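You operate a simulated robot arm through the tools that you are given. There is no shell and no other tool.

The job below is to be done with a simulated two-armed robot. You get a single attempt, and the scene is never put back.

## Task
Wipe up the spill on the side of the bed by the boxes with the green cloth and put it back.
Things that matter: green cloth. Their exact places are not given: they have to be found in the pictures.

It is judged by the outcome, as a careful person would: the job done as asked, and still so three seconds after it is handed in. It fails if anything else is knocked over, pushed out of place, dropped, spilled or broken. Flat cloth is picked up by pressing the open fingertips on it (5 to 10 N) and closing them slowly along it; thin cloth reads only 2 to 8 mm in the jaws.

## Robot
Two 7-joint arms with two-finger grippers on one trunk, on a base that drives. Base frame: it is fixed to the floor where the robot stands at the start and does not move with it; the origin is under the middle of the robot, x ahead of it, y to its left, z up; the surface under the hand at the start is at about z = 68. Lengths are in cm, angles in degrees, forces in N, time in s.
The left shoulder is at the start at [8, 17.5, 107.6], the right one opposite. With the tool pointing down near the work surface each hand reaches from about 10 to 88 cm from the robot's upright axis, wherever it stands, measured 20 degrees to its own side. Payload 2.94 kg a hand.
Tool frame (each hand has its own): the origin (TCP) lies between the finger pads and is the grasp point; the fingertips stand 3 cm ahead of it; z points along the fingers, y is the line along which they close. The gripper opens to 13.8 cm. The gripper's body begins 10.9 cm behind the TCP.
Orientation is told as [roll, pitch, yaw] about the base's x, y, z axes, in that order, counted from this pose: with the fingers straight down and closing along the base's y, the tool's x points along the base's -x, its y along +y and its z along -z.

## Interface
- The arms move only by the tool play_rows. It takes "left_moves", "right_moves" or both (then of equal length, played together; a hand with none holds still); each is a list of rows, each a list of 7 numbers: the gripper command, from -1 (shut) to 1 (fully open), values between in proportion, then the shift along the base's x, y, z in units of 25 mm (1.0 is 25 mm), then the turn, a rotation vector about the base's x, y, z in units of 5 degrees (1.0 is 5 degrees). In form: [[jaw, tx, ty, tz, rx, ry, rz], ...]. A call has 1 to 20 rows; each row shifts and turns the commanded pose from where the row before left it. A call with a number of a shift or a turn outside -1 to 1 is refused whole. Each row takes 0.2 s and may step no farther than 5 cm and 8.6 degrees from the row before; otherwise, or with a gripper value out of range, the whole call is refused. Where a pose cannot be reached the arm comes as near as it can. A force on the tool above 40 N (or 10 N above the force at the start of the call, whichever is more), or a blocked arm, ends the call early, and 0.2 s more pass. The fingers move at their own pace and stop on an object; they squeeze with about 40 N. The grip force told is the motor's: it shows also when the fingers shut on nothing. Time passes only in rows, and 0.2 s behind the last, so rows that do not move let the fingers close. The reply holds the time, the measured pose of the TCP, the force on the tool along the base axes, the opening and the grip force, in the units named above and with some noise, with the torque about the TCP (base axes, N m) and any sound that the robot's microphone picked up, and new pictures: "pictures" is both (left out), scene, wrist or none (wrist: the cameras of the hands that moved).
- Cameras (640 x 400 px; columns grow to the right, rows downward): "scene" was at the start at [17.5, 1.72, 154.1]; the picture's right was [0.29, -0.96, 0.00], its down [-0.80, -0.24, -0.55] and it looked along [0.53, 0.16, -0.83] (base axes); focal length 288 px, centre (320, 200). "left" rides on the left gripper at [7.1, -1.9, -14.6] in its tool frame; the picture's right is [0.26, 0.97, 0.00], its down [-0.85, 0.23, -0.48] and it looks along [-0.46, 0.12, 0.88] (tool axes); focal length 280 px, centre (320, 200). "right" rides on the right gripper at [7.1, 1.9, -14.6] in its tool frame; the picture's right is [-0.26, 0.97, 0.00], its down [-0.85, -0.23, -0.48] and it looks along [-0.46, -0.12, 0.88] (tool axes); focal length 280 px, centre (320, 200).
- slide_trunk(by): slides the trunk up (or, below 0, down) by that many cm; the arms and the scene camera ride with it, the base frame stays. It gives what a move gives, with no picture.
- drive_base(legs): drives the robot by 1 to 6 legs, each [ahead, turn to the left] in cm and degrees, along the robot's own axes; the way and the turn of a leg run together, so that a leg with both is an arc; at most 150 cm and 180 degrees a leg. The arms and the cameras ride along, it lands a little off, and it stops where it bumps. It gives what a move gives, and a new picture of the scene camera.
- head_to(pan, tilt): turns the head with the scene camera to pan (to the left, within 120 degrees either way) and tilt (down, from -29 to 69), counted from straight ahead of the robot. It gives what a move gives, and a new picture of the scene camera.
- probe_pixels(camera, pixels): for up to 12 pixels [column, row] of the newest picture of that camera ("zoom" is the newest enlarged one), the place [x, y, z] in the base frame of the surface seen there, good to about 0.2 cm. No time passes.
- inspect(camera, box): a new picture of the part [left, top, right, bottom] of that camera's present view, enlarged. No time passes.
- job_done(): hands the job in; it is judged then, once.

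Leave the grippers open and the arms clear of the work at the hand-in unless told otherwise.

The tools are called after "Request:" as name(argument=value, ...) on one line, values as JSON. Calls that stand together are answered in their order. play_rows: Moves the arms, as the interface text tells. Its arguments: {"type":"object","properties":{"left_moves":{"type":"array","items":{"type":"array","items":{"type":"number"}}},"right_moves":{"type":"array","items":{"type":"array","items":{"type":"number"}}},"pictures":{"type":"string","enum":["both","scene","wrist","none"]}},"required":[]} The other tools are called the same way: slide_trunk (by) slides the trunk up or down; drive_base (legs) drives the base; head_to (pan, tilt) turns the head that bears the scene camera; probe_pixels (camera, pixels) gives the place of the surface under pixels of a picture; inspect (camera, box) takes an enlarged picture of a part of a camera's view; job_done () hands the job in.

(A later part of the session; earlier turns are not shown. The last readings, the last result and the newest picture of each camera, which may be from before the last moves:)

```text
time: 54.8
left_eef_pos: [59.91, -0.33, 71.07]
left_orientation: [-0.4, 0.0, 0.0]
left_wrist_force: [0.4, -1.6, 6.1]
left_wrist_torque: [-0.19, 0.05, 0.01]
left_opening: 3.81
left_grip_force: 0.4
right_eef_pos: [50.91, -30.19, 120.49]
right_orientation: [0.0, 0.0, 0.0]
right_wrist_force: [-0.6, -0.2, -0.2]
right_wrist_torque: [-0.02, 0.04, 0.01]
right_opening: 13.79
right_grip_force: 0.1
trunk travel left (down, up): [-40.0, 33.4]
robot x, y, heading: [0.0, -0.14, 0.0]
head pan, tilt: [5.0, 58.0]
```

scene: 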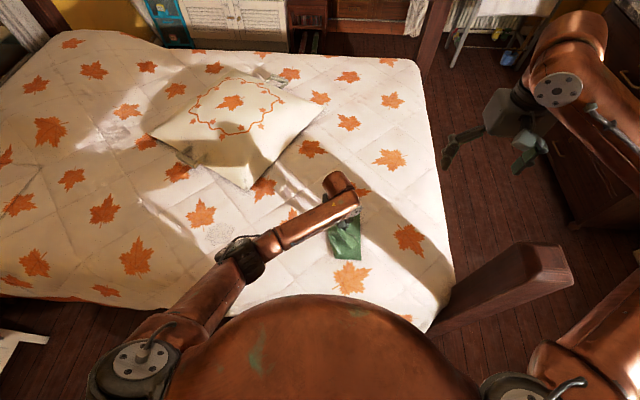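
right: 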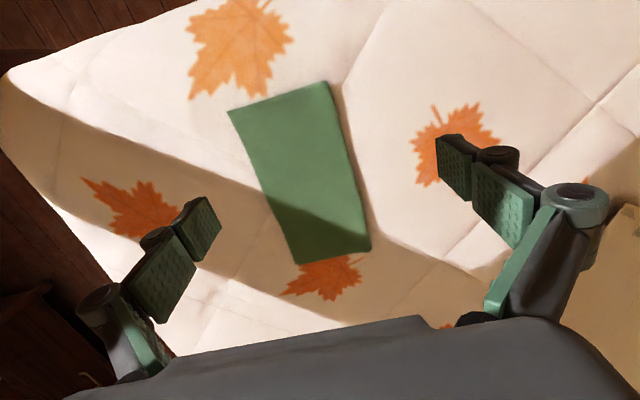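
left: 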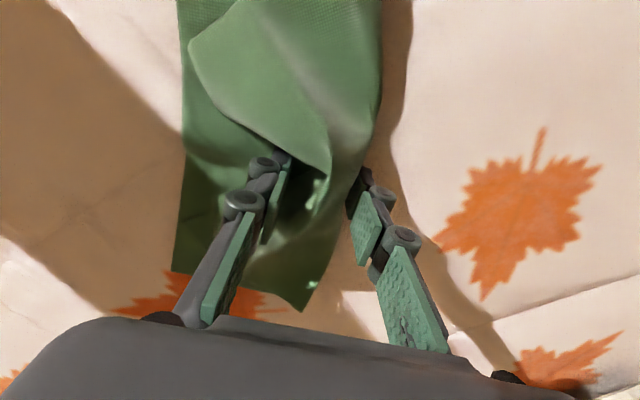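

The fold edge is being gathered between the fingers. I keep closing at about 6–8 N.

Request:
play_rows(left_moves=[[-0.52, 0, 0, -0.02, 0, 0, 0], [-0.58, 0, 0, 0, 0, 0, 0], [-0.64, 0, 0, 0, 0, 0, 0], [-0.7, 0, 0, 0, 0, 0, 0]], pictures="wrist")

```text
time: 55.8
left_eef_pos: [59.95, -0.44, 71.13]
left_orientation: [-0.6, -0.1, 0.1]
left_wrist_force: [0.1, -1.5, 1.6]
left_wrist_torque: [-0.09, 0.02, -0.03]
left_opening: 2.1
left_grip_force: 0.0
right_eef_pos: [50.99, -30.23, 120.49]
right_orientation: [0.0, 0.0, 0.1]
right_wrist_force: [-0.4, -0.5, 0.1]
right_wrist_torque: [0.05, 0.02, 0.0]
right_opening: 13.8
right_grip_force: 0.0
trunk travel left (down, up): [-40.0, 33.4]
robot x, y, heading: [-0.36, -0.33, 0.0]
head pan, tilt: [5.0, 58.0]
```

left: 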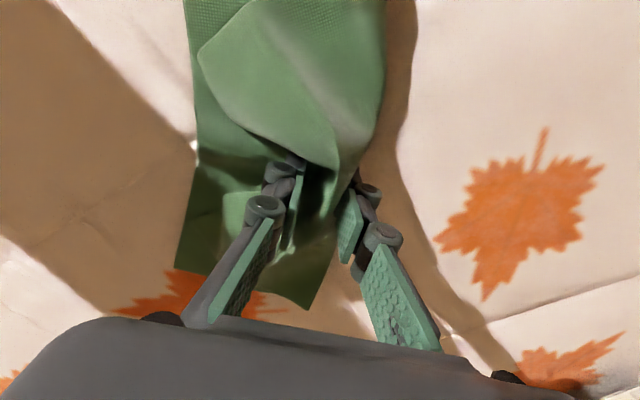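

The lower layer moves with the inner finger – both layers are gathering. Force dropped to 1.6 N, so I press a bit more and close fully.

Request:
play_rows(left_moves=[[-0.72, 0, 0, -0.05, 0, 0, 0], [-0.76, 0, 0, -0.02, 0, 0, 0], [-0.82, 0, 0, 0, 0, 0, 0], [-0.9, 0, 0, 0, 0, 0, 0], [-1, 0, 0, 0, 0, 0, 0], [-1, 0, 0, 0, 0, 0, 0], [-1, 0, 0, 0, 0, 0, 0]], pictures="wrist")

```text
time: 57.4
left_eef_pos: [59.93, -0.53, 70.99]
left_orientation: [-0.4, 0.0, 0.1]
left_wrist_force: [0.6, -0.7, -1.8]
left_wrist_torque: [0.06, 0.05, -0.01]
left_opening: 0.21
left_grip_force: 28.6
right_eef_pos: [50.94, -30.17, 120.47]
right_orientation: [0.0, -0.1, 0.1]
right_wrist_force: [-0.6, -0.3, -0.3]
right_wrist_torque: [0.0, -0.02, 0.01]
right_opening: 13.82
right_grip_force: 0.0
trunk travel left (down, up): [-40.0, 33.4]
robot x, y, heading: [-0.19, 0.32, -0.2]
head pan, tilt: [5.0, 58.0]
```

left: 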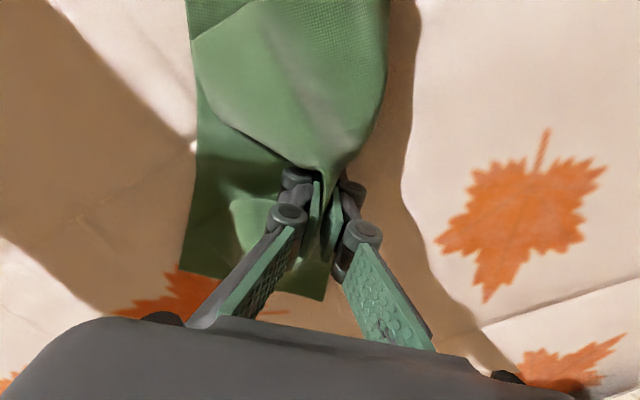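

Opening reads 2.1 mm – cloth in the jaws. I lift slowly by a few cm and look.

Request:
play_rows(left_moves=[[-1, 0, 0, 0.15, 0, 0, 0], [-1, 0, 0, 0.25, 0, 0, 0], [-1, 0, 0, 0.35, 0, 0, 0], [-1, 0, 0, 0.4, 0, 0, 0], [-1, 0, 0, 0.4, 0, 0, 0]], pictures="both")

Request:
inspect(camera="scene", box=[290, 160, 390, 270])

```text
time: 58.6
left_eef_pos: [59.84, -0.39, 74.87]
left_orientation: [-0.6, -0.1, 0.0]
left_wrist_force: [1.3, -2.4, -0.9]
left_wrist_torque: [0.21, 0.03, -0.01]
left_opening: 0.7
left_grip_force: 34.7
right_eef_pos: [50.98, -30.25, 120.61]
right_orientation: [0.0, -0.1, 0.0]
right_wrist_force: [-0.1, -0.7, 0.6]
right_wrist_torque: [-0.03, -0.02, 0.03]
right_opening: 13.77
right_grip_force: 0.0
trunk travel left (down, up): [-40.0, 33.4]
robot x, y, heading: [0.44, 0.08, 0.1]
head pan, tilt: [5.0, 58.0]
```

scene: 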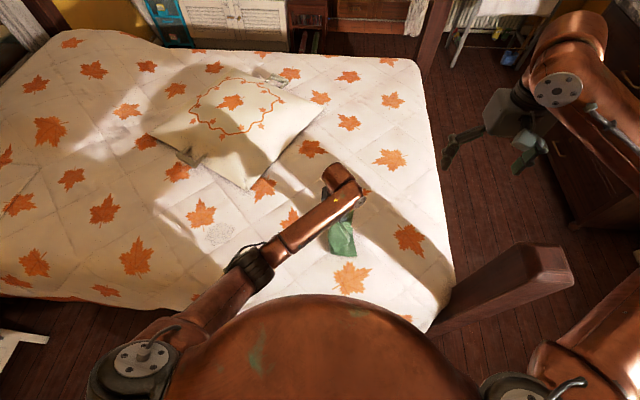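
left: 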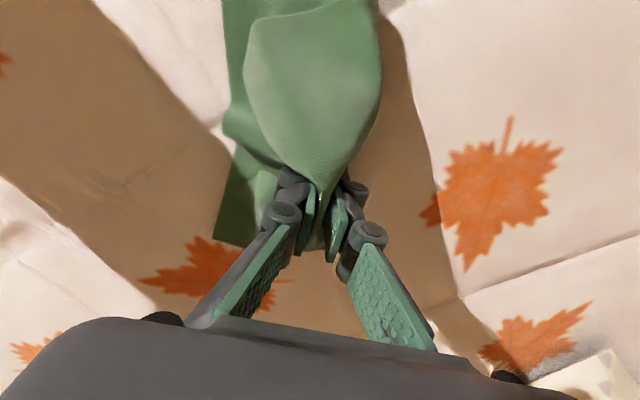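

```text
3.64 times, centred on (340, 215) of scene
```

zoom: 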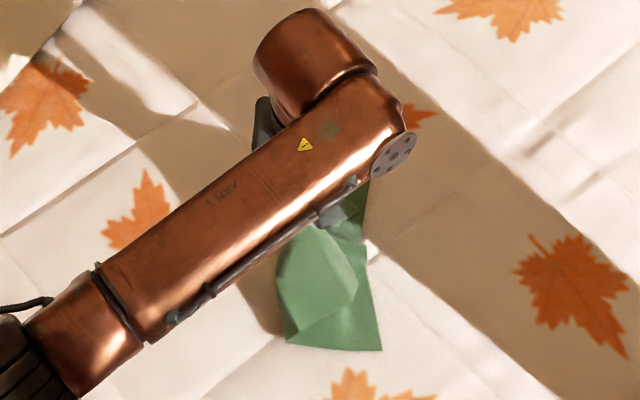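

The grip holds (7 mm, 35 N) and the cloth rises. I continue lifting slowly.

Request:
play_rows(left_moves=[[-1, 0, 0, 0.4, 0, 0, 0], [-1, 0, 0, 0.4, 0, 0, 0], [-1, 0, 0, 0.4, 0, 0, 0], [-1, 0, 0, 0.4, 0, 0, 0], [-1, 0, 0, 0.4, 0, 0, 0], [-1, 0, 0, 0.4, 0, 0, 0]], pictures="both")

Request:
inspect(camera="scene", box=[290, 160, 390, 270])

```text
time: 60.0
left_eef_pos: [59.9, -0.49, 80.84]
left_orientation: [-0.5, 0.0, -0.1]
left_wrist_force: [0.1, -0.8, -0.8]
left_wrist_torque: [0.05, 0.02, 0.0]
left_opening: 0.74
left_grip_force: 37.1
right_eef_pos: [51.02, -30.34, 120.55]
right_orientation: [0.1, 0.0, 0.0]
right_wrist_force: [0.3, 0.7, 0.1]
right_wrist_torque: [0.01, -0.04, 0.02]
right_opening: 13.79
right_grip_force: 0.1
trunk travel left (down, up): [-40.0, 33.4]
robot x, y, heading: [0.04, 0.14, 0.1]
head pan, tilt: [5.0, 58.0]
```

scene: 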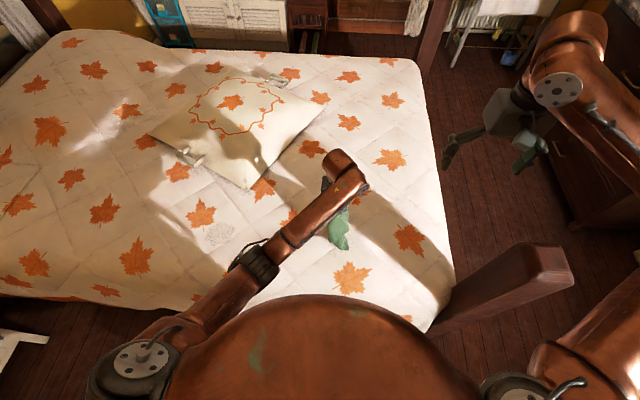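
left: 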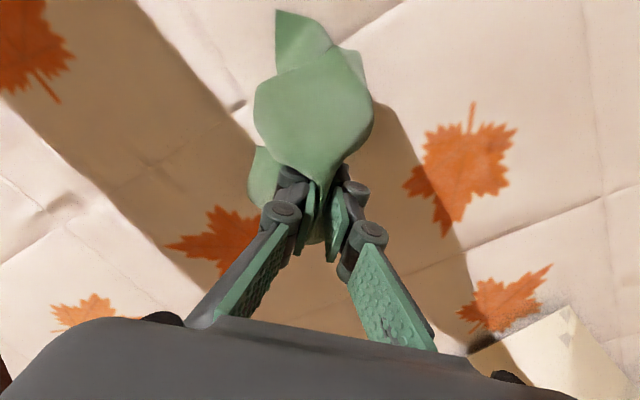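

```text
3.64 times, centred on (340, 215) of scene
```

zoom: 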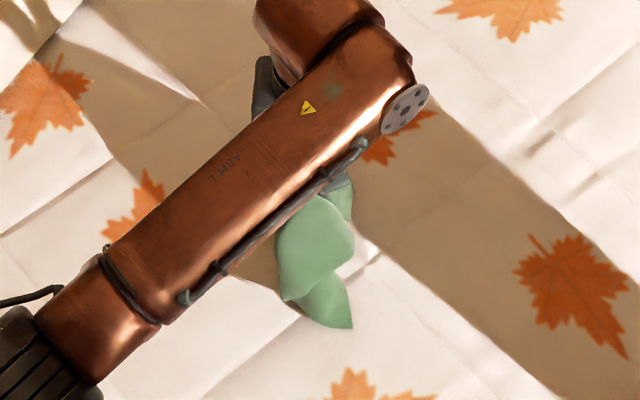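

The whole cloth is coming up, firmly held. I lift further to z≈92.

Request:
play_rows(left_moves=[[-1, 0, 0, 0.5, 0, 0, 0], [-1, 0, 0, 0.6, 0, 0, 0], [-1, 0, 0, 0.6, 0, 0, 0], [-1, 0, 0, 0.6, 0, 0, 0], [-1, 0, 0, 0.6, 0, 0, 0], [-1, 0, 0, 0.6, 0, 0, 0], [-1, 0, 0, 0.6, 0, 0, 0], [-1, 0, 0, 0.6, 0, 0, 0]], pictures="both")

Request:
inspect(camera="scene", box=[290, 160, 390, 270])

Request:
inspect(camera="right", box=[0, 0, 640, 400])

```text
time: 61.8
left_eef_pos: [59.86, -0.48, 92.61]
left_orientation: [-0.6, 0.0, 0.1]
left_wrist_force: [1.2, 1.9, -1.0]
left_wrist_torque: [0.05, 0.03, -0.03]
left_opening: 0.69
left_grip_force: 39.5
right_eef_pos: [51.04, -30.29, 120.49]
right_orientation: [0.0, 0.0, 0.0]
right_wrist_force: [-0.7, 0.1, 0.1]
right_wrist_torque: [0.02, -0.03, 0.0]
right_opening: 13.81
right_grip_force: 0.0
trunk travel left (down, up): [-40.0, 33.4]
robot x, y, heading: [-0.1, -0.02, 0.0]
head pan, tilt: [5.0, 58.0]
```

scene: 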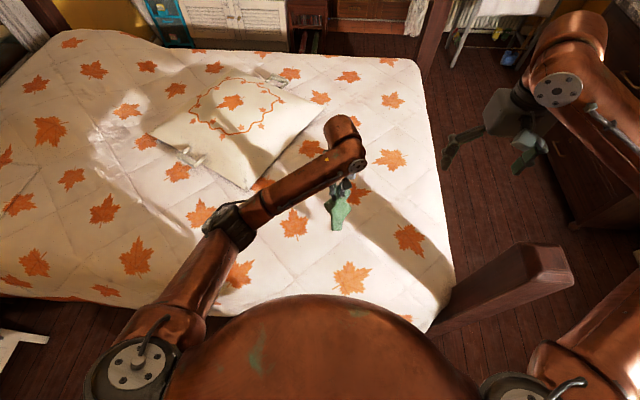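
left: 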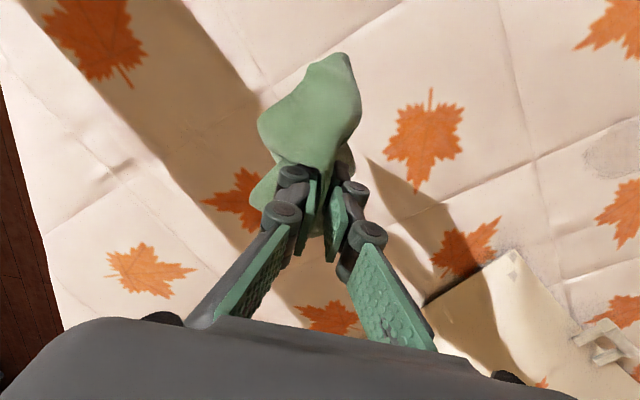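

```text
3.64 times, centred on (340, 215) of scene
```

zoom: 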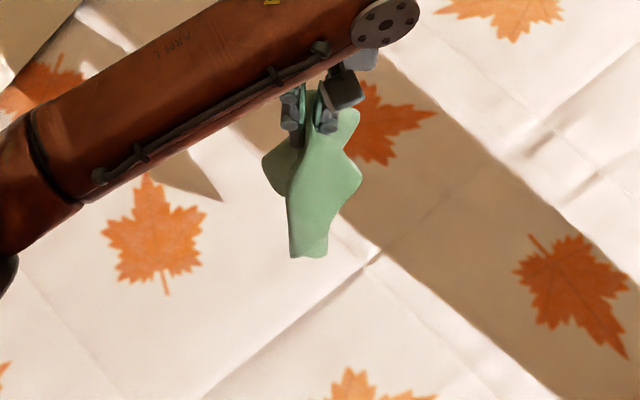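

```text
1.00 times, centred on (320, 200) of right (not enlarged: the box is as wide or as high as the picture)
```

zoom: 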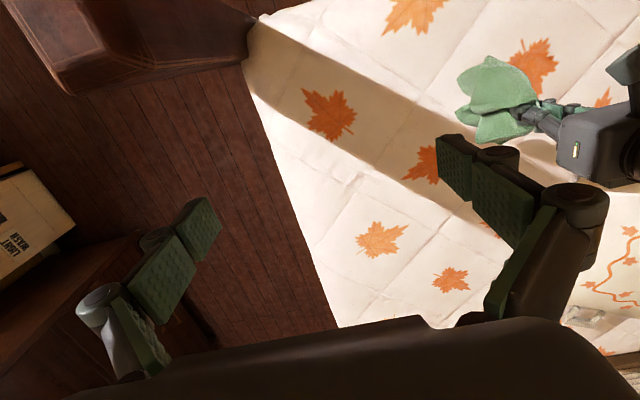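

The cloth is fully lifted as a hanging bundle. I carry it to above the spill at [53.5, 43].

Request:
play_rows(left_moves=[[-1, -0.1, 0.6, 0, 0, 0, 0], [-1, -0.142, 0.967, 0, 0, 0, 0], [-1, -0.142, 0.967, 0, 0, 0, 0], [-1, -0.142, 0.967, 0, 0, 0, 0], [-1, -0.142, 0.967, 0, 0, 0, 0], [-1, -0.142, 0.967, 0, 0, 0, 0], [-1, -0.142, 0.967, 0, 0, 0, 0], [-1, -0.142, 0.967, 0, 0, 0, 0], [-1, -0.142, 0.967, 0, 0, 0, 0], [-1, -0.142, 0.967, 0, 0, 0, 0], [-1, -0.142, 0.967, 0, 0, 0, 0], [-1, -0.142, 0.967, 0, 0, 0, 0], [-1, -0.142, 0.967, 0, 0, 0, 0], [-1, -0.142, 0.967, 0, 0, 0, 0], [-1, -0.142, 0.967, 0, 0, 0, 0], [-1, -0.142, 0.967, 0, 0, 0, 0], [-1, -0.142, 0.967, 0, 0, 0, 0], [-1, -0.142, 0.967, 0, 0, 0, 0], [-1, -0.1, 0.4, 0, 0, 0, 0]], pictures="both")

Request:
head_to(pan=30, tilt=60)

```text
time: 65.8
left_eef_pos: [53.38, 43.22, 92.48]
left_orientation: [-0.5, 0.0, 0.0]
left_wrist_force: [0.0, -0.1, 0.6]
left_wrist_torque: [-0.01, 0.0, -0.03]
left_opening: 0.03
left_grip_force: 29.6
right_eef_pos: [50.99, -30.24, 120.52]
right_orientation: [0.0, -0.1, -0.1]
right_wrist_force: [-0.2, -0.3, 0.0]
right_wrist_torque: [-0.01, 0.03, -0.01]
right_opening: 13.79
right_grip_force: 0.1
trunk travel left (down, up): [-40.0, 33.4]
robot x, y, heading: [-0.16, -0.15, -0.0]
head pan, tilt: [5.0, 58.0]
```

scene: 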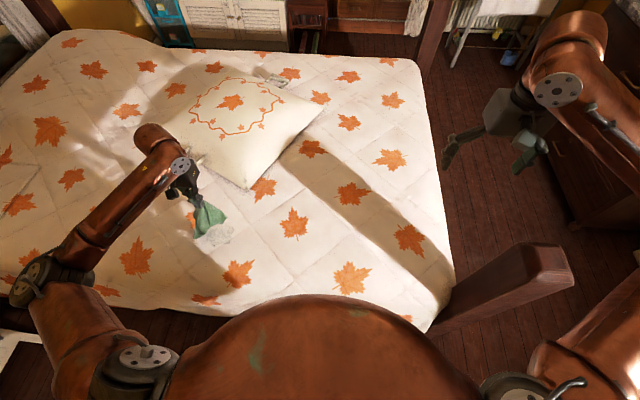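
left: 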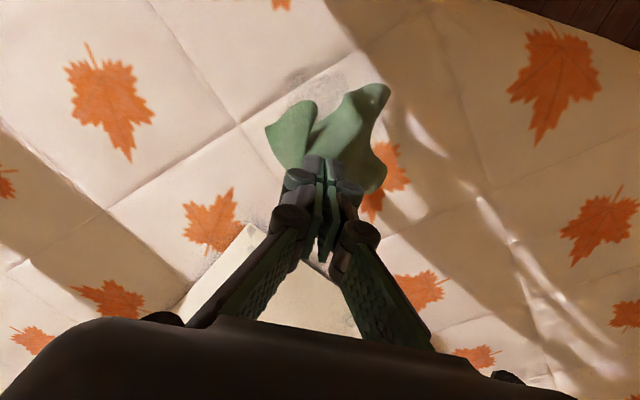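

```text
time: 66.7
left_eef_pos: [53.47, 43.17, 92.48]
left_orientation: [-0.5, 0.0, 0.0]
left_wrist_force: [0.0, -0.3, -0.2]
left_wrist_torque: [0.02, 0.03, -0.01]
left_opening: 0.0
left_grip_force: 29.6
right_eef_pos: [51.07, -30.35, 120.58]
right_orientation: [0.0, 0.0, -0.1]
right_wrist_force: [0.7, -0.3, -0.7]
right_wrist_torque: [0.01, 0.04, -0.02]
right_opening: 13.8
right_grip_force: 0.1
trunk travel left (down, up): [-40.0, 33.4]
robot x, y, heading: [-0.25, 0.24, -0.0]
head pan, tilt: [30.0, 60.0]
```

scene: 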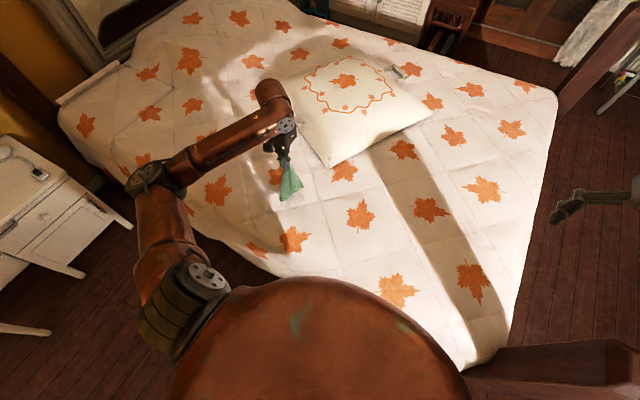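

The opening dropped to 0.0 – the cloth may have slipped off just over the spill. I inspect closely.

Request:
inspect(camera="left", box=[160, 0, 480, 200])

Request:
inspect(camera="scene", box=[240, 130, 340, 230])

Request:
probe_pixels(camera="zoom", pixels=[[320, 260], [330, 300], [290, 270], [340, 230], [310, 330], [350, 290]])

```text
2.00 times, centred on (320, 100) of left
```

zoom: 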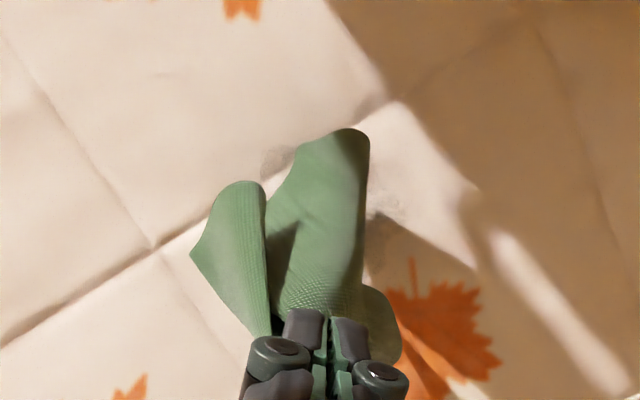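

```text
4.00 times, centred on (290, 180) of scene
```

zoom: 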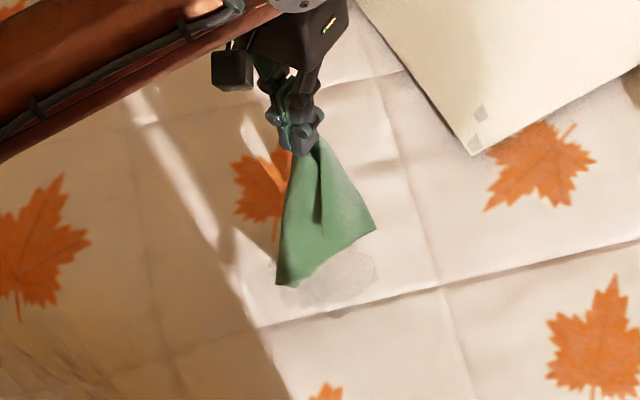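

```text
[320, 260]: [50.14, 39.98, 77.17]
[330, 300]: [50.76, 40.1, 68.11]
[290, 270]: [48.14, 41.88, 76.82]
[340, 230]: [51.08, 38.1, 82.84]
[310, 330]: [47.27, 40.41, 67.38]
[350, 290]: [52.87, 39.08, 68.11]
```

The cloth is still hanging from the fingertips but only by a thin bit. I lower it gently onto the spill now.

Request:
play_rows(left_moves=[[-1, 0, 0, -0.4, 0, 0, 0], [-1, 0, 0, -0.6, 0, 0, 0], [-1, 0, 0, -0.6, 0, 0, 0], [-1, 0, 0, -0.6, 0, 0, 0], [-1, 0, 0, -0.6, 0, 0, 0], [-1, 0, 0, -0.6, 0, 0, 0], [-1, 0, 0, -0.6, 0, 0, 0]], pictures="both")

Request:
inspect(camera="scene", box=[240, 130, 340, 230])

```text
time: 68.2
left_eef_pos: [53.39, 43.14, 82.43]
left_orientation: [-0.5, 0.0, 0.1]
left_wrist_force: [1.2, 0.6, 0.1]
left_wrist_torque: [0.01, -0.01, -0.01]
left_opening: 0.0
left_grip_force: 29.9
right_eef_pos: [51.02, -30.29, 120.56]
right_orientation: [0.0, 0.0, 0.0]
right_wrist_force: [-0.7, 1.1, 0.0]
right_wrist_torque: [-0.03, -0.01, 0.01]
right_opening: 13.79
right_grip_force: 0.1
trunk travel left (down, up): [-40.0, 33.4]
robot x, y, heading: [0.05, -0.06, 0.1]
head pan, tilt: [30.0, 60.0]
```

scene: 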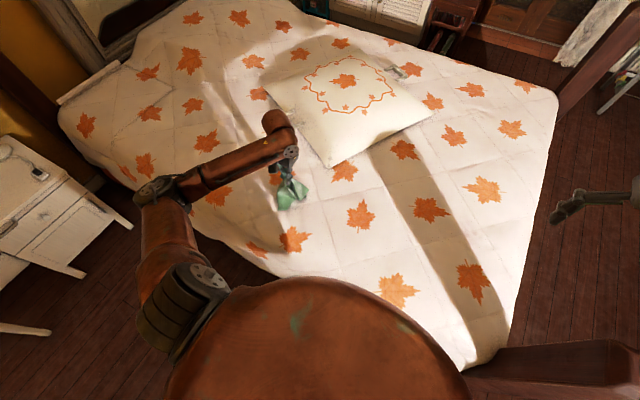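
left: 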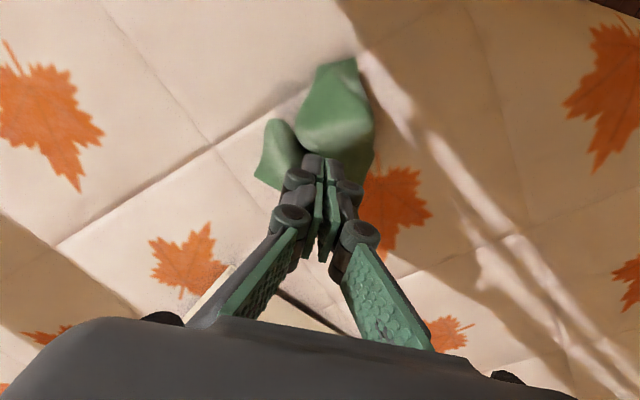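

```text
4.00 times, centred on (290, 180) of scene
```

zoom: 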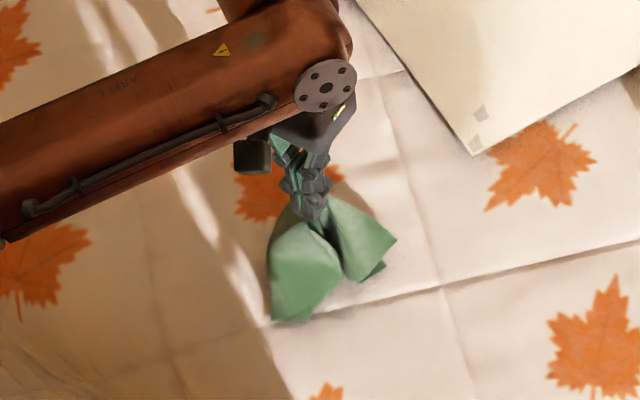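

The cloth now touches down over the spill and still hangs at the tips. I continue lowering.

Request:
play_rows(left_moves=[[-1, 0, 0, -0.5, 0, 0, 0], [-1, 0, 0, -0.5, 0, 0, 0], [-1, 0, 0, -0.5, 0, 0, 0], [-1, 0, 0, -0.5, 0, 0, 0], [-1, 0, 0, -0.5, 0, 0, 0], [-1, 0, 0, -0.4, 0, 0, 0]], pictures="both")

Request:
inspect(camera="scene", box=[240, 130, 340, 230])

```text
time: 69.7
left_eef_pos: [53.32, 43.22, 75.23]
left_orientation: [-0.5, 0.1, 0.0]
left_wrist_force: [-0.3, 0.0, 0.1]
left_wrist_torque: [0.02, -0.01, -0.01]
left_opening: 0.01
left_grip_force: 29.2
right_eef_pos: [51.14, -30.21, 120.47]
right_orientation: [0.0, 0.0, 0.0]
right_wrist_force: [-0.5, -0.4, -0.9]
right_wrist_torque: [0.01, 0.02, 0.03]
right_opening: 13.83
right_grip_force: 0.1
trunk travel left (down, up): [-40.0, 33.4]
robot x, y, heading: [-0.21, 0.27, -0.2]
head pan, tilt: [30.0, 60.0]
```

scene: 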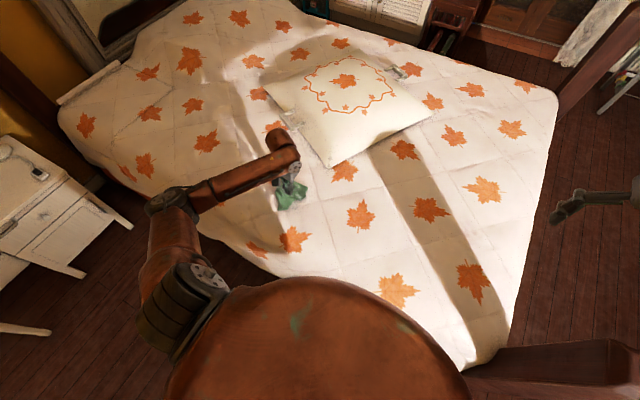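
left: 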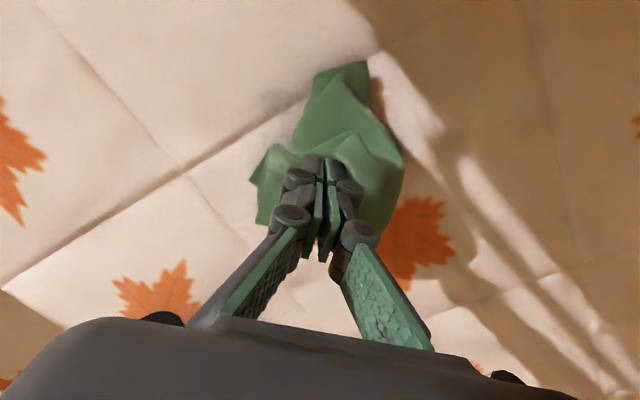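

```text
4.00 times, centred on (290, 180) of scene
```

zoom: 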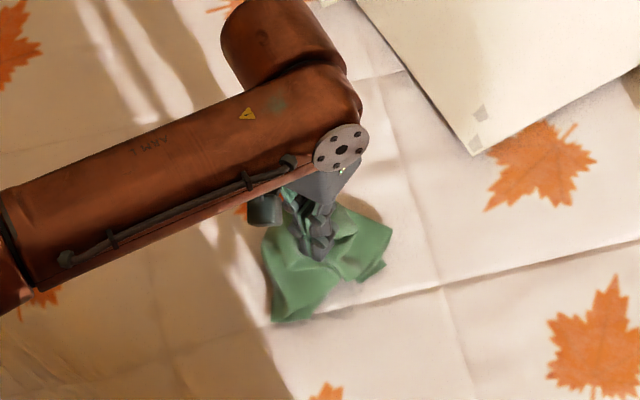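

The cloth is collapsed on the spill. To get a sturdier grip before wiping, I open to ~7 cm right here, go down around the bunch and re-close on a thicker fold.

Request:
play_rows(left_moves=[[-0.6, 0, 0, 0, 0, 0, 0], [-0.2, 0, 0, 0, 0, 0, 0], [0.0, 0, 0, 0, 0, 0, 0], [0.0, 0, 0, 0, 0, 0, 0], [0.0, 0, 0, -0.4, 0, 0, 0]], pictures="both")

Request:
inspect(camera="left", box=[160, 20, 480, 220])

```text
time: 70.8
left_eef_pos: [53.34, 43.22, 74.31]
left_orientation: [-0.4, 0.1, 0.1]
left_wrist_force: [0.1, -0.3, 0.5]
left_wrist_torque: [0.0, 0.02, 0.0]
left_opening: 6.86
left_grip_force: 0.0
right_eef_pos: [51.02, -30.11, 120.54]
right_orientation: [0.0, 0.0, 0.0]
right_wrist_force: [-0.7, 0.0, -0.5]
right_wrist_torque: [-0.03, 0.05, 0.02]
right_opening: 13.8
right_grip_force: 0.1
trunk travel left (down, up): [-40.0, 33.4]
robot x, y, heading: [-0.03, -0.22, 0.1]
head pan, tilt: [30.0, 60.0]
```

scene: 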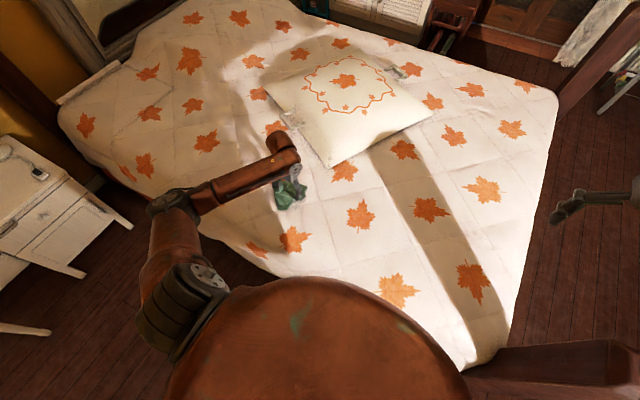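
left: 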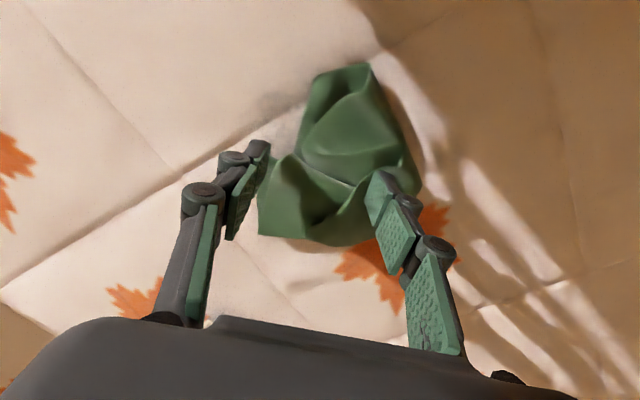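

```text
2.00 times, centred on (320, 120) of left
```

zoom: 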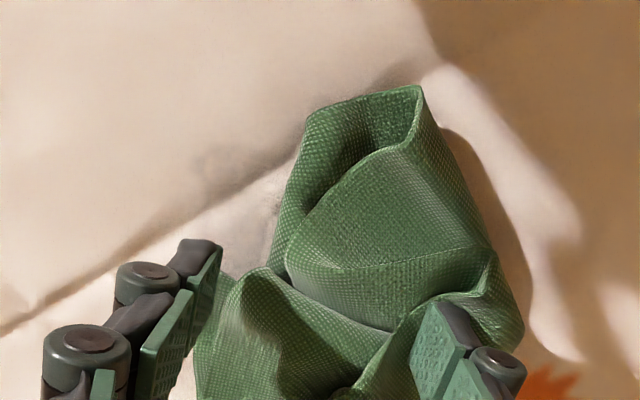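

The cloth lies in a crumpled shape over the spill. I probe its position and height to choose the best re-grip.

Request:
probe_pixels(camera="left", pixels=[[365, 65], [318, 78], [350, 110], [340, 150], [300, 160], [320, 180], [410, 180], [300, 235], [262, 200], [350, 210], [330, 240], [350, 130]])

Request:
inspect(camera="scene", box=[240, 130, 340, 230])

```text
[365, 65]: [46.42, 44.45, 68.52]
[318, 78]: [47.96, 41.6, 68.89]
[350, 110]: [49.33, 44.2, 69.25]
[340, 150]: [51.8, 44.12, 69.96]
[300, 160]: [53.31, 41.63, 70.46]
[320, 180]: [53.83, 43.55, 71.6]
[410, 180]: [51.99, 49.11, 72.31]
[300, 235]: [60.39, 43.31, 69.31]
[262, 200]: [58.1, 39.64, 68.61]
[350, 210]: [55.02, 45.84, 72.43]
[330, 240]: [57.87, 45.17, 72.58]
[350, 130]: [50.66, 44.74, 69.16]
```

```text
4.00 times, centred on (290, 180) of scene
```

zoom: 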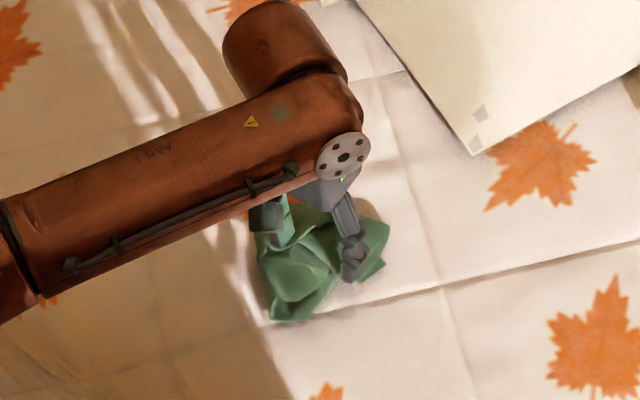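

The cloth covers x 46–61, y 39–50, heights up to 72.5. I shift to its centre [54, 44], press down with 7 cm opening and gather it.

Request:
play_rows(left_moves=[[0.03, 0.25, 0.3, 0, 0, 0, 0], [0.03, 0, 0, -0.4, 0, 0, 0], [0.03, 0, 0, -0.4, 0, 0, 0], [0.03, 0, 0, -0.2, 0, 0, 0], [0.03, 0, 0, 0, 0, 0, 0]], pictures="wrist")

```text
time: 72.0
left_eef_pos: [54.13, 44.04, 71.77]
left_orientation: [-0.6, 0.1, 0.0]
left_wrist_force: [-0.8, 0.4, 0.9]
left_wrist_torque: [0.02, 0.01, -0.02]
left_opening: 7.14
left_grip_force: 0.1
right_eef_pos: [51.03, -30.19, 120.53]
right_orientation: [0.0, 0.0, -0.1]
right_wrist_force: [-0.1, 0.1, 0.1]
right_wrist_torque: [0.0, -0.02, -0.03]
right_opening: 13.79
right_grip_force: 0.0
trunk travel left (down, up): [-40.0, 33.4]
robot x, y, heading: [-0.07, -0.05, -0.0]
head pan, tilt: [30.0, 60.0]
```

left: 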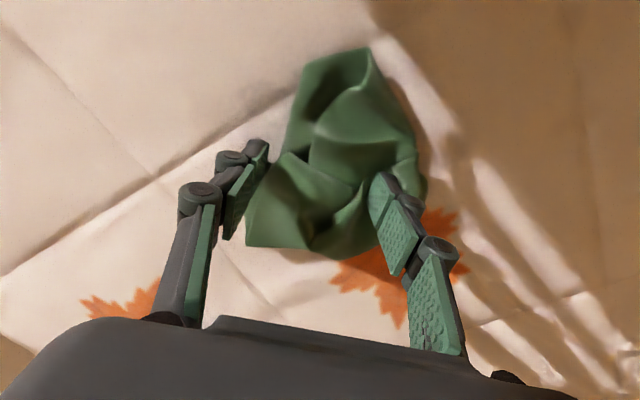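

Request:
play_rows(left_moves=[[0.03, 0, 0, -0.12, 0, 0, 0], [0.03, 0, 0, -0.08, 0, 0, 0], [0.03, 0, 0, -0.06, 0, 0, 0], [0.03, 0, 0, 0, 0, 0, 0]], pictures="none")

```text
time: 73.0
left_eef_pos: [54.08, 43.97, 71.33]
left_orientation: [-0.4, -0.2, 0.0]
left_wrist_force: [1.3, 0.7, 11.2]
left_wrist_torque: [0.45, 0.0, -0.05]
left_opening: 7.17
left_grip_force: 0.9
right_eef_pos: [50.98, -30.25, 120.49]
right_orientation: [0.1, 0.0, 0.0]
right_wrist_force: [-0.9, 0.5, -0.4]
right_wrist_torque: [-0.02, 0.06, -0.01]
right_opening: 13.8
right_grip_force: 0.0
trunk travel left (down, up): [-40.0, 33.4]
robot x, y, heading: [-0.14, 0.19, -0.3]
head pan, tilt: [30.0, 60.0]
```

Contact, 11 N on the +y finger (on the cloth). I close slowly, easing up slightly.

Request:
play_rows(left_moves=[[-0.03, 0, 0, 0.02, 0, 0, 0], [-0.09, 0, 0, 0.02, 0, 0, 0], [-0.15, 0, 0, 0.02, 0, 0, 0], [-0.21, 0, 0, 0.01, 0, 0, 0], [-0.27, 0, 0, 0.01, 0, 0, 0]], pictures="wrist")

```text
time: 74.2
left_eef_pos: [53.95, 43.88, 71.41]
left_orientation: [-0.4, -0.1, 0.0]
left_wrist_force: [-1.2, 6.0, 20.3]
left_wrist_torque: [0.89, 0.04, 0.03]
left_opening: 4.97
left_grip_force: 5.3
right_eef_pos: [50.91, -30.36, 120.65]
right_orientation: [0.1, 0.0, -0.1]
right_wrist_force: [0.4, -0.2, 0.1]
right_wrist_torque: [0.0, 0.06, -0.01]
right_opening: 13.78
right_grip_force: 0.1
trunk travel left (down, up): [-40.0, 33.4]
robot x, y, heading: [0.17, -0.01, -0.1]
head pan, tilt: [30.0, 60.0]
```

left: 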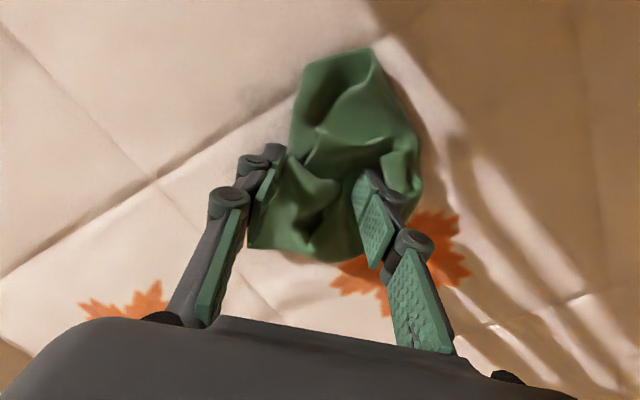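

Gathering well. I ease up some and keep closing.

Request:
play_rows(left_moves=[[-0.29, 0, 0, 0.06, 0, 0, 0], [-0.33, 0, 0, 0.03, 0, 0, 0], [-0.39, 0, 0, 0.01, 0, 0, 0], [-0.45, 0, 0, 0.01, 0, 0, 0], [-0.51, 0, 0, 0.01, 0, 0, 0]], pictures="wrist")

```text
time: 75.5
left_eef_pos: [53.91, 43.84, 71.48]
left_orientation: [-0.6, 0.1, 0.0]
left_wrist_force: [0.2, 0.5, 2.3]
left_wrist_torque: [0.05, 0.01, 0.01]
left_opening: 3.44
left_grip_force: 0.3
right_eef_pos: [51.03, -30.2, 120.59]
right_orientation: [0.0, 0.0, -0.1]
right_wrist_force: [0.3, 0.4, 0.7]
right_wrist_torque: [-0.03, 0.01, 0.01]
right_opening: 13.79
right_grip_force: 0.0
trunk travel left (down, up): [-40.0, 33.4]
robot x, y, heading: [-0.22, -0.21, -0.1]
head pan, tilt: [30.0, 60.0]
```

left: 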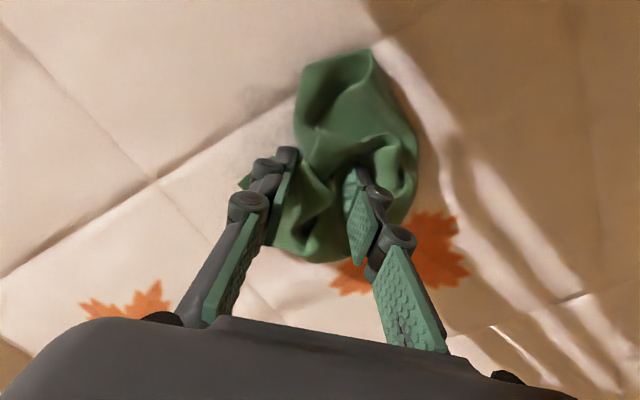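

Force 2.3 N; I press a touch more and close the rest of the way.

Request:
play_rows(left_moves=[[-0.56, 0, 0, -0.06, 0, 0, 0], [-0.62, 0, 0, -0.04, 0, 0, 0], [-0.68, 0, 0, -0.02, 0, 0, 0], [-0.75, 0, 0, 0, 0, 0, 0], [-0.85, 0, 0, 0, 0, 0, 0], [-1, 0, 0, 0, 0, 0, 0], [-1, 0, 0, 0, 0, 0, 0], [-1, 0, 0, 0, 0, 0, 0]], pictures="wrist")

```text
time: 77.2
left_eef_pos: [54.03, 43.95, 71.33]
left_orientation: [-0.5, 0.0, 0.0]
left_wrist_force: [-0.3, 2.4, 7.7]
left_wrist_torque: [0.12, -0.01, 0.02]
left_opening: 0.6
left_grip_force: 34.4
right_eef_pos: [50.91, -30.16, 120.41]
right_orientation: [-0.1, 0.0, 0.0]
right_wrist_force: [-0.9, -0.3, 0.5]
right_wrist_torque: [-0.05, 0.01, -0.01]
right_opening: 13.8
right_grip_force: 0.1
trunk travel left (down, up): [-40.0, 33.4]
robot x, y, heading: [0.19, 0.27, 0.1]
head pan, tilt: [30.0, 60.0]
```

left: 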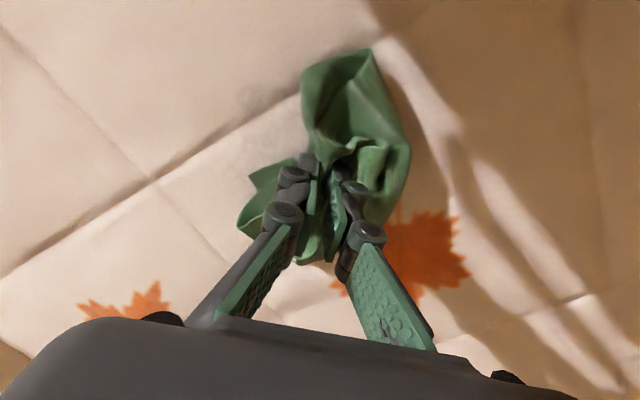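

Good grip (6 mm, 34 N) with 7.7 N down on the spill. Now I wipe: strokes in y over the spill (y 38 to 49).

Request:
play_rows(left_moves=[[-1, 0, -0.4, 0, 0, 0, 0], [-1, 0, -0.5, 0, 0, 0, 0], [-1, 0, -0.5, 0, 0, 0, 0], [-1, 0, -0.5, 0, 0, 0, 0], [-1, 0, -0.5, 0, 0, 0, 0]], pictures="both")

Request:
inspect(camera="left", box=[200, 40, 520, 240])

```text
time: 78.5
left_eef_pos: [53.99, 37.95, 71.44]
left_orientation: [-0.4, 0.0, 0.0]
left_wrist_force: [0.4, 3.1, 6.2]
left_wrist_torque: [0.13, 0.0, 0.0]
left_opening: 0.56
left_grip_force: 34.4
right_eef_pos: [50.94, -30.38, 120.56]
right_orientation: [0.0, 0.0, -0.1]
right_wrist_force: [-0.9, -0.4, 0.6]
right_wrist_torque: [0.01, 0.0, 0.02]
right_opening: 13.81
right_grip_force: 0.3
trunk travel left (down, up): [-40.0, 33.4]
robot x, y, heading: [0.1, -0.47, -0.2]
head pan, tilt: [30.0, 60.0]
```

scene: 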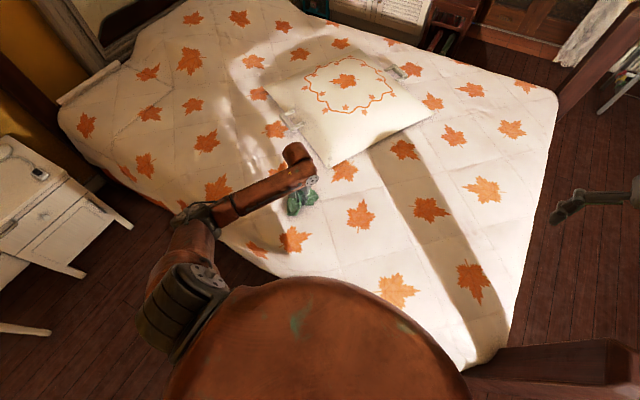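
left: 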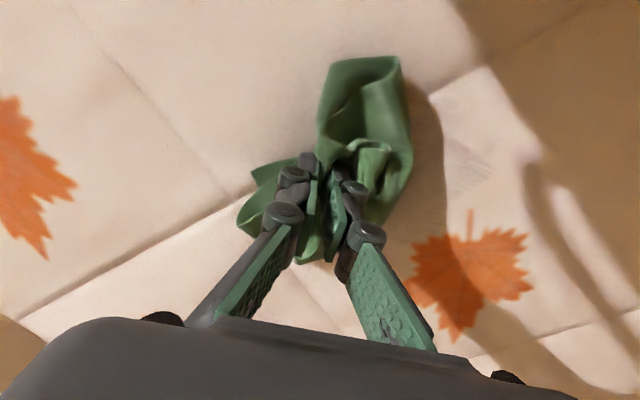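

```text
2.00 times, centred on (360, 140) of left
```

zoom: 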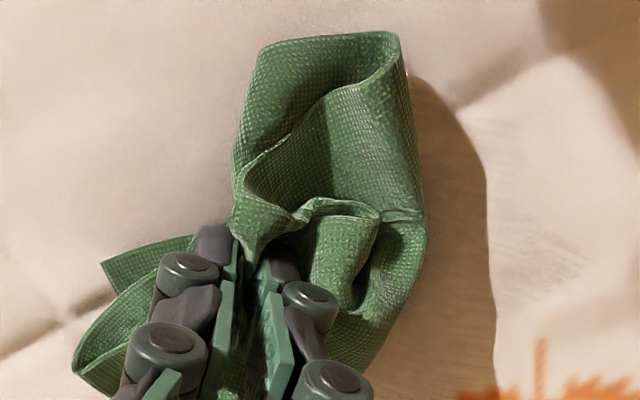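

The wiping works – the spill is fading, with some streaks left to the right, at left-view (460, 170). I keep wiping towards +y.

Request:
play_rows(left_moves=[[-1, 0, 0.5, 0, 0, 0, 0], [-1, 0, 0.5, 0, 0, 0, 0], [-1, 0, 0.5, 0, 0, 0, 0], [-1, 0, 0.5, 0, 0, 0, 0], [-1, 0, 0.5, 0, 0, 0, 0], [-1, 0, 0.5, 0, 0, 0, 0], [-1, 0, 0.5, 0, 0, 0, 0], [-1, 0, 0.5, 0, 0, 0, 0], [-1, 0, 0.5, 0, 0, 0, 0], [-1, 0, 0.5, 0, 0, 0, 0]], pictures="both")

Request:
inspect(camera="left", box=[160, 40, 480, 240])

Request:
inspect(camera="scene", box=[240, 130, 368, 230])

```text
time: 80.7
left_eef_pos: [54.05, 50.36, 71.4]
left_orientation: [-0.4, -0.2, 0.0]
left_wrist_force: [-0.3, -4.4, 9.6]
left_wrist_torque: [-0.09, -0.04, -0.01]
left_opening: 0.55
left_grip_force: 34.4
right_eef_pos: [50.96, -30.34, 120.59]
right_orientation: [0.0, -0.1, 0.0]
right_wrist_force: [-1.1, 0.1, 0.0]
right_wrist_torque: [0.02, 0.01, 0.01]
right_opening: 13.79
right_grip_force: 0.2
trunk travel left (down, up): [-40.0, 33.4]
robot x, y, heading: [-0.07, -0.05, -0.0]
head pan, tilt: [30.0, 60.0]
```

scene: 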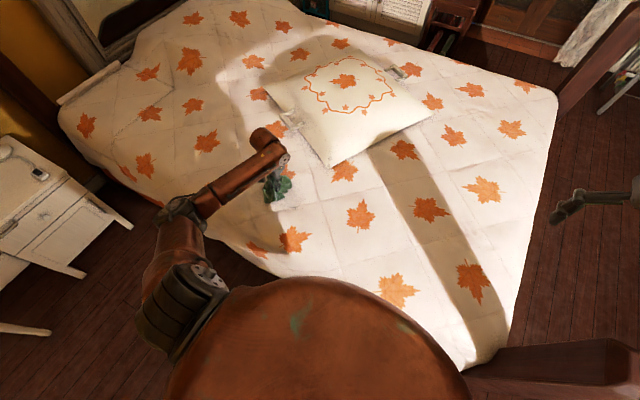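
left: 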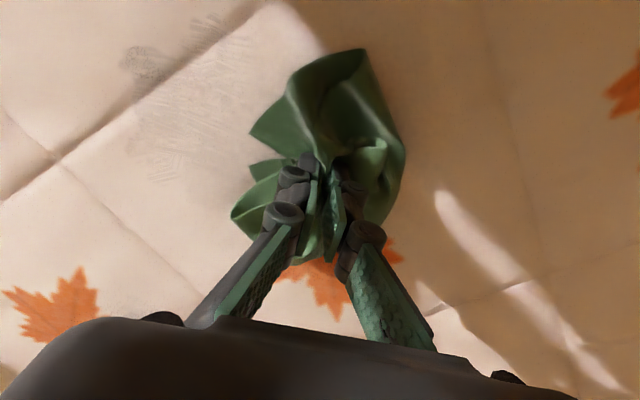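

```text
2.00 times, centred on (320, 140) of left
```

zoom: 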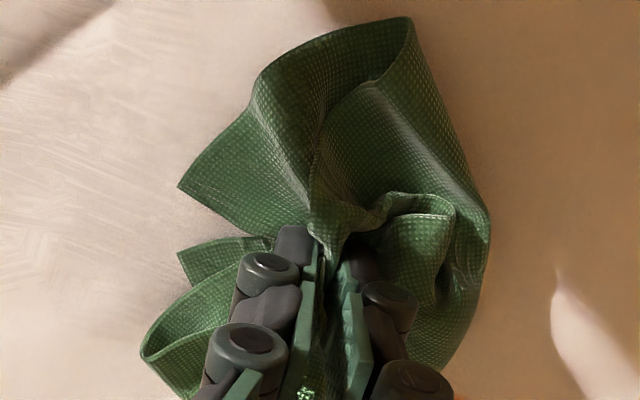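

```text
4.00 times, centred on (304, 180) of scene
```

zoom: 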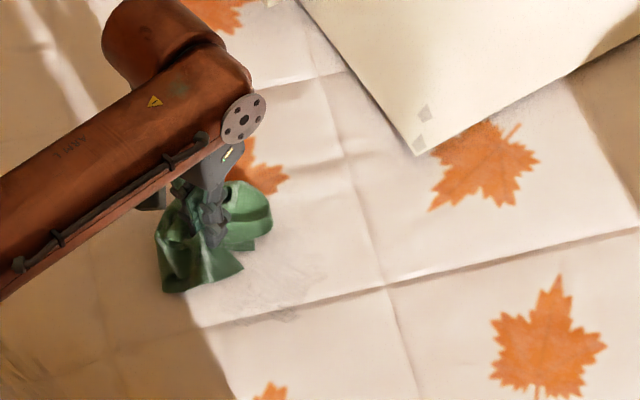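

Much is gone; streaks remain, with a darker patch at left-view (148, 62). I zoom in there and locate it.

Request:
inspect(camera="left", box=[90, 0, 290, 200])

Request:
probe_pixels(camera="left", pixels=[[148, 62], [130, 62], [165, 70], [145, 48], [190, 100], [240, 40], [220, 70], [170, 150], [200, 20], [150, 80], [250, 100], [170, 180]])

```text
2.00 times, centred on (190, 100) of left
```

zoom: 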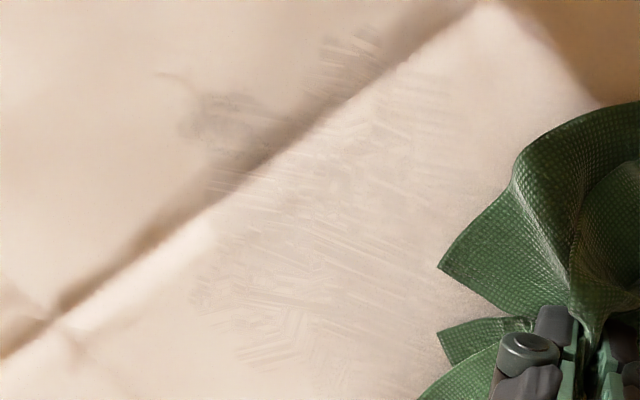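

```text
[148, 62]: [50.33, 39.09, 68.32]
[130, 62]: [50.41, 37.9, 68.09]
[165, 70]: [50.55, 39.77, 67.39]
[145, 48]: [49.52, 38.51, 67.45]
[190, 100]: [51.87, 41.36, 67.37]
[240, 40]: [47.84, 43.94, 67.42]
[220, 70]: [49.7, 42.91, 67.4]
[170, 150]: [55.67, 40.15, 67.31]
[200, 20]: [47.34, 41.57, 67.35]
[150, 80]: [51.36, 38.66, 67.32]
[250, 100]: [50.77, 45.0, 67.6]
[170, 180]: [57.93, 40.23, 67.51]
```

Leftovers lie mainly around x 47–52, y 38–45, plus streaks near [56, 40]. I wipe a raster: first along x≈51, then x≈49.

Request:
play_rows(left_moves=[[-1, -0.3, -0.4, 0, 0, 0, 0], [-1, -0.3, -0.4, 0, 0, 0, 0], [-1, -0.3, -0.4, 0, 0, 0, 0], [-1, -0.3, -0.4, 0, 0, 0, 0], [-1, 0, -0.5, 0, 0, 0, 0], [-1, 0, -0.5, 0, 0, 0, 0], [-1, 0, -0.5, 0, 0, 0, 0], [-1, 0, -0.5, 0, 0, 0, 0], [-1, 0, -0.5, 0, 0, 0, 0], [-1, 0, -0.5, 0, 0, 0, 0], [-1, 0, -0.5, 0, 0, 0, 0], [-1, -0.3, 0, 0, 0, 0, 0], [-1, -0.3, 0.2, 0, 0, 0, 0]], pictures="wrist")

```text
time: 83.5
left_eef_pos: [49.61, 38.17, 71.35]
left_orientation: [-0.5, 0.0, 0.1]
left_wrist_force: [1.7, -2.4, 4.6]
left_wrist_torque: [-0.01, -0.09, -0.03]
left_opening: 0.56
left_grip_force: 34.0
right_eef_pos: [50.96, -30.2, 120.5]
right_orientation: [0.0, 0.0, 0.0]
right_wrist_force: [-0.1, 0.2, -0.5]
right_wrist_torque: [-0.01, -0.02, 0.02]
right_opening: 13.82
right_grip_force: 0.0
trunk travel left (down, up): [-40.0, 33.4]
robot x, y, heading: [-0.18, -0.25, 0.2]
head pan, tilt: [30.0, 60.0]
```

left: 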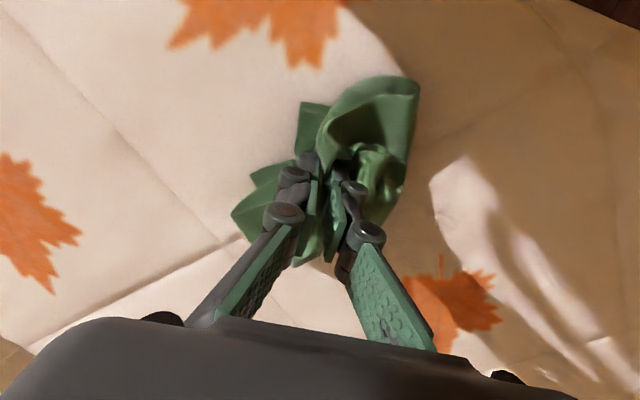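

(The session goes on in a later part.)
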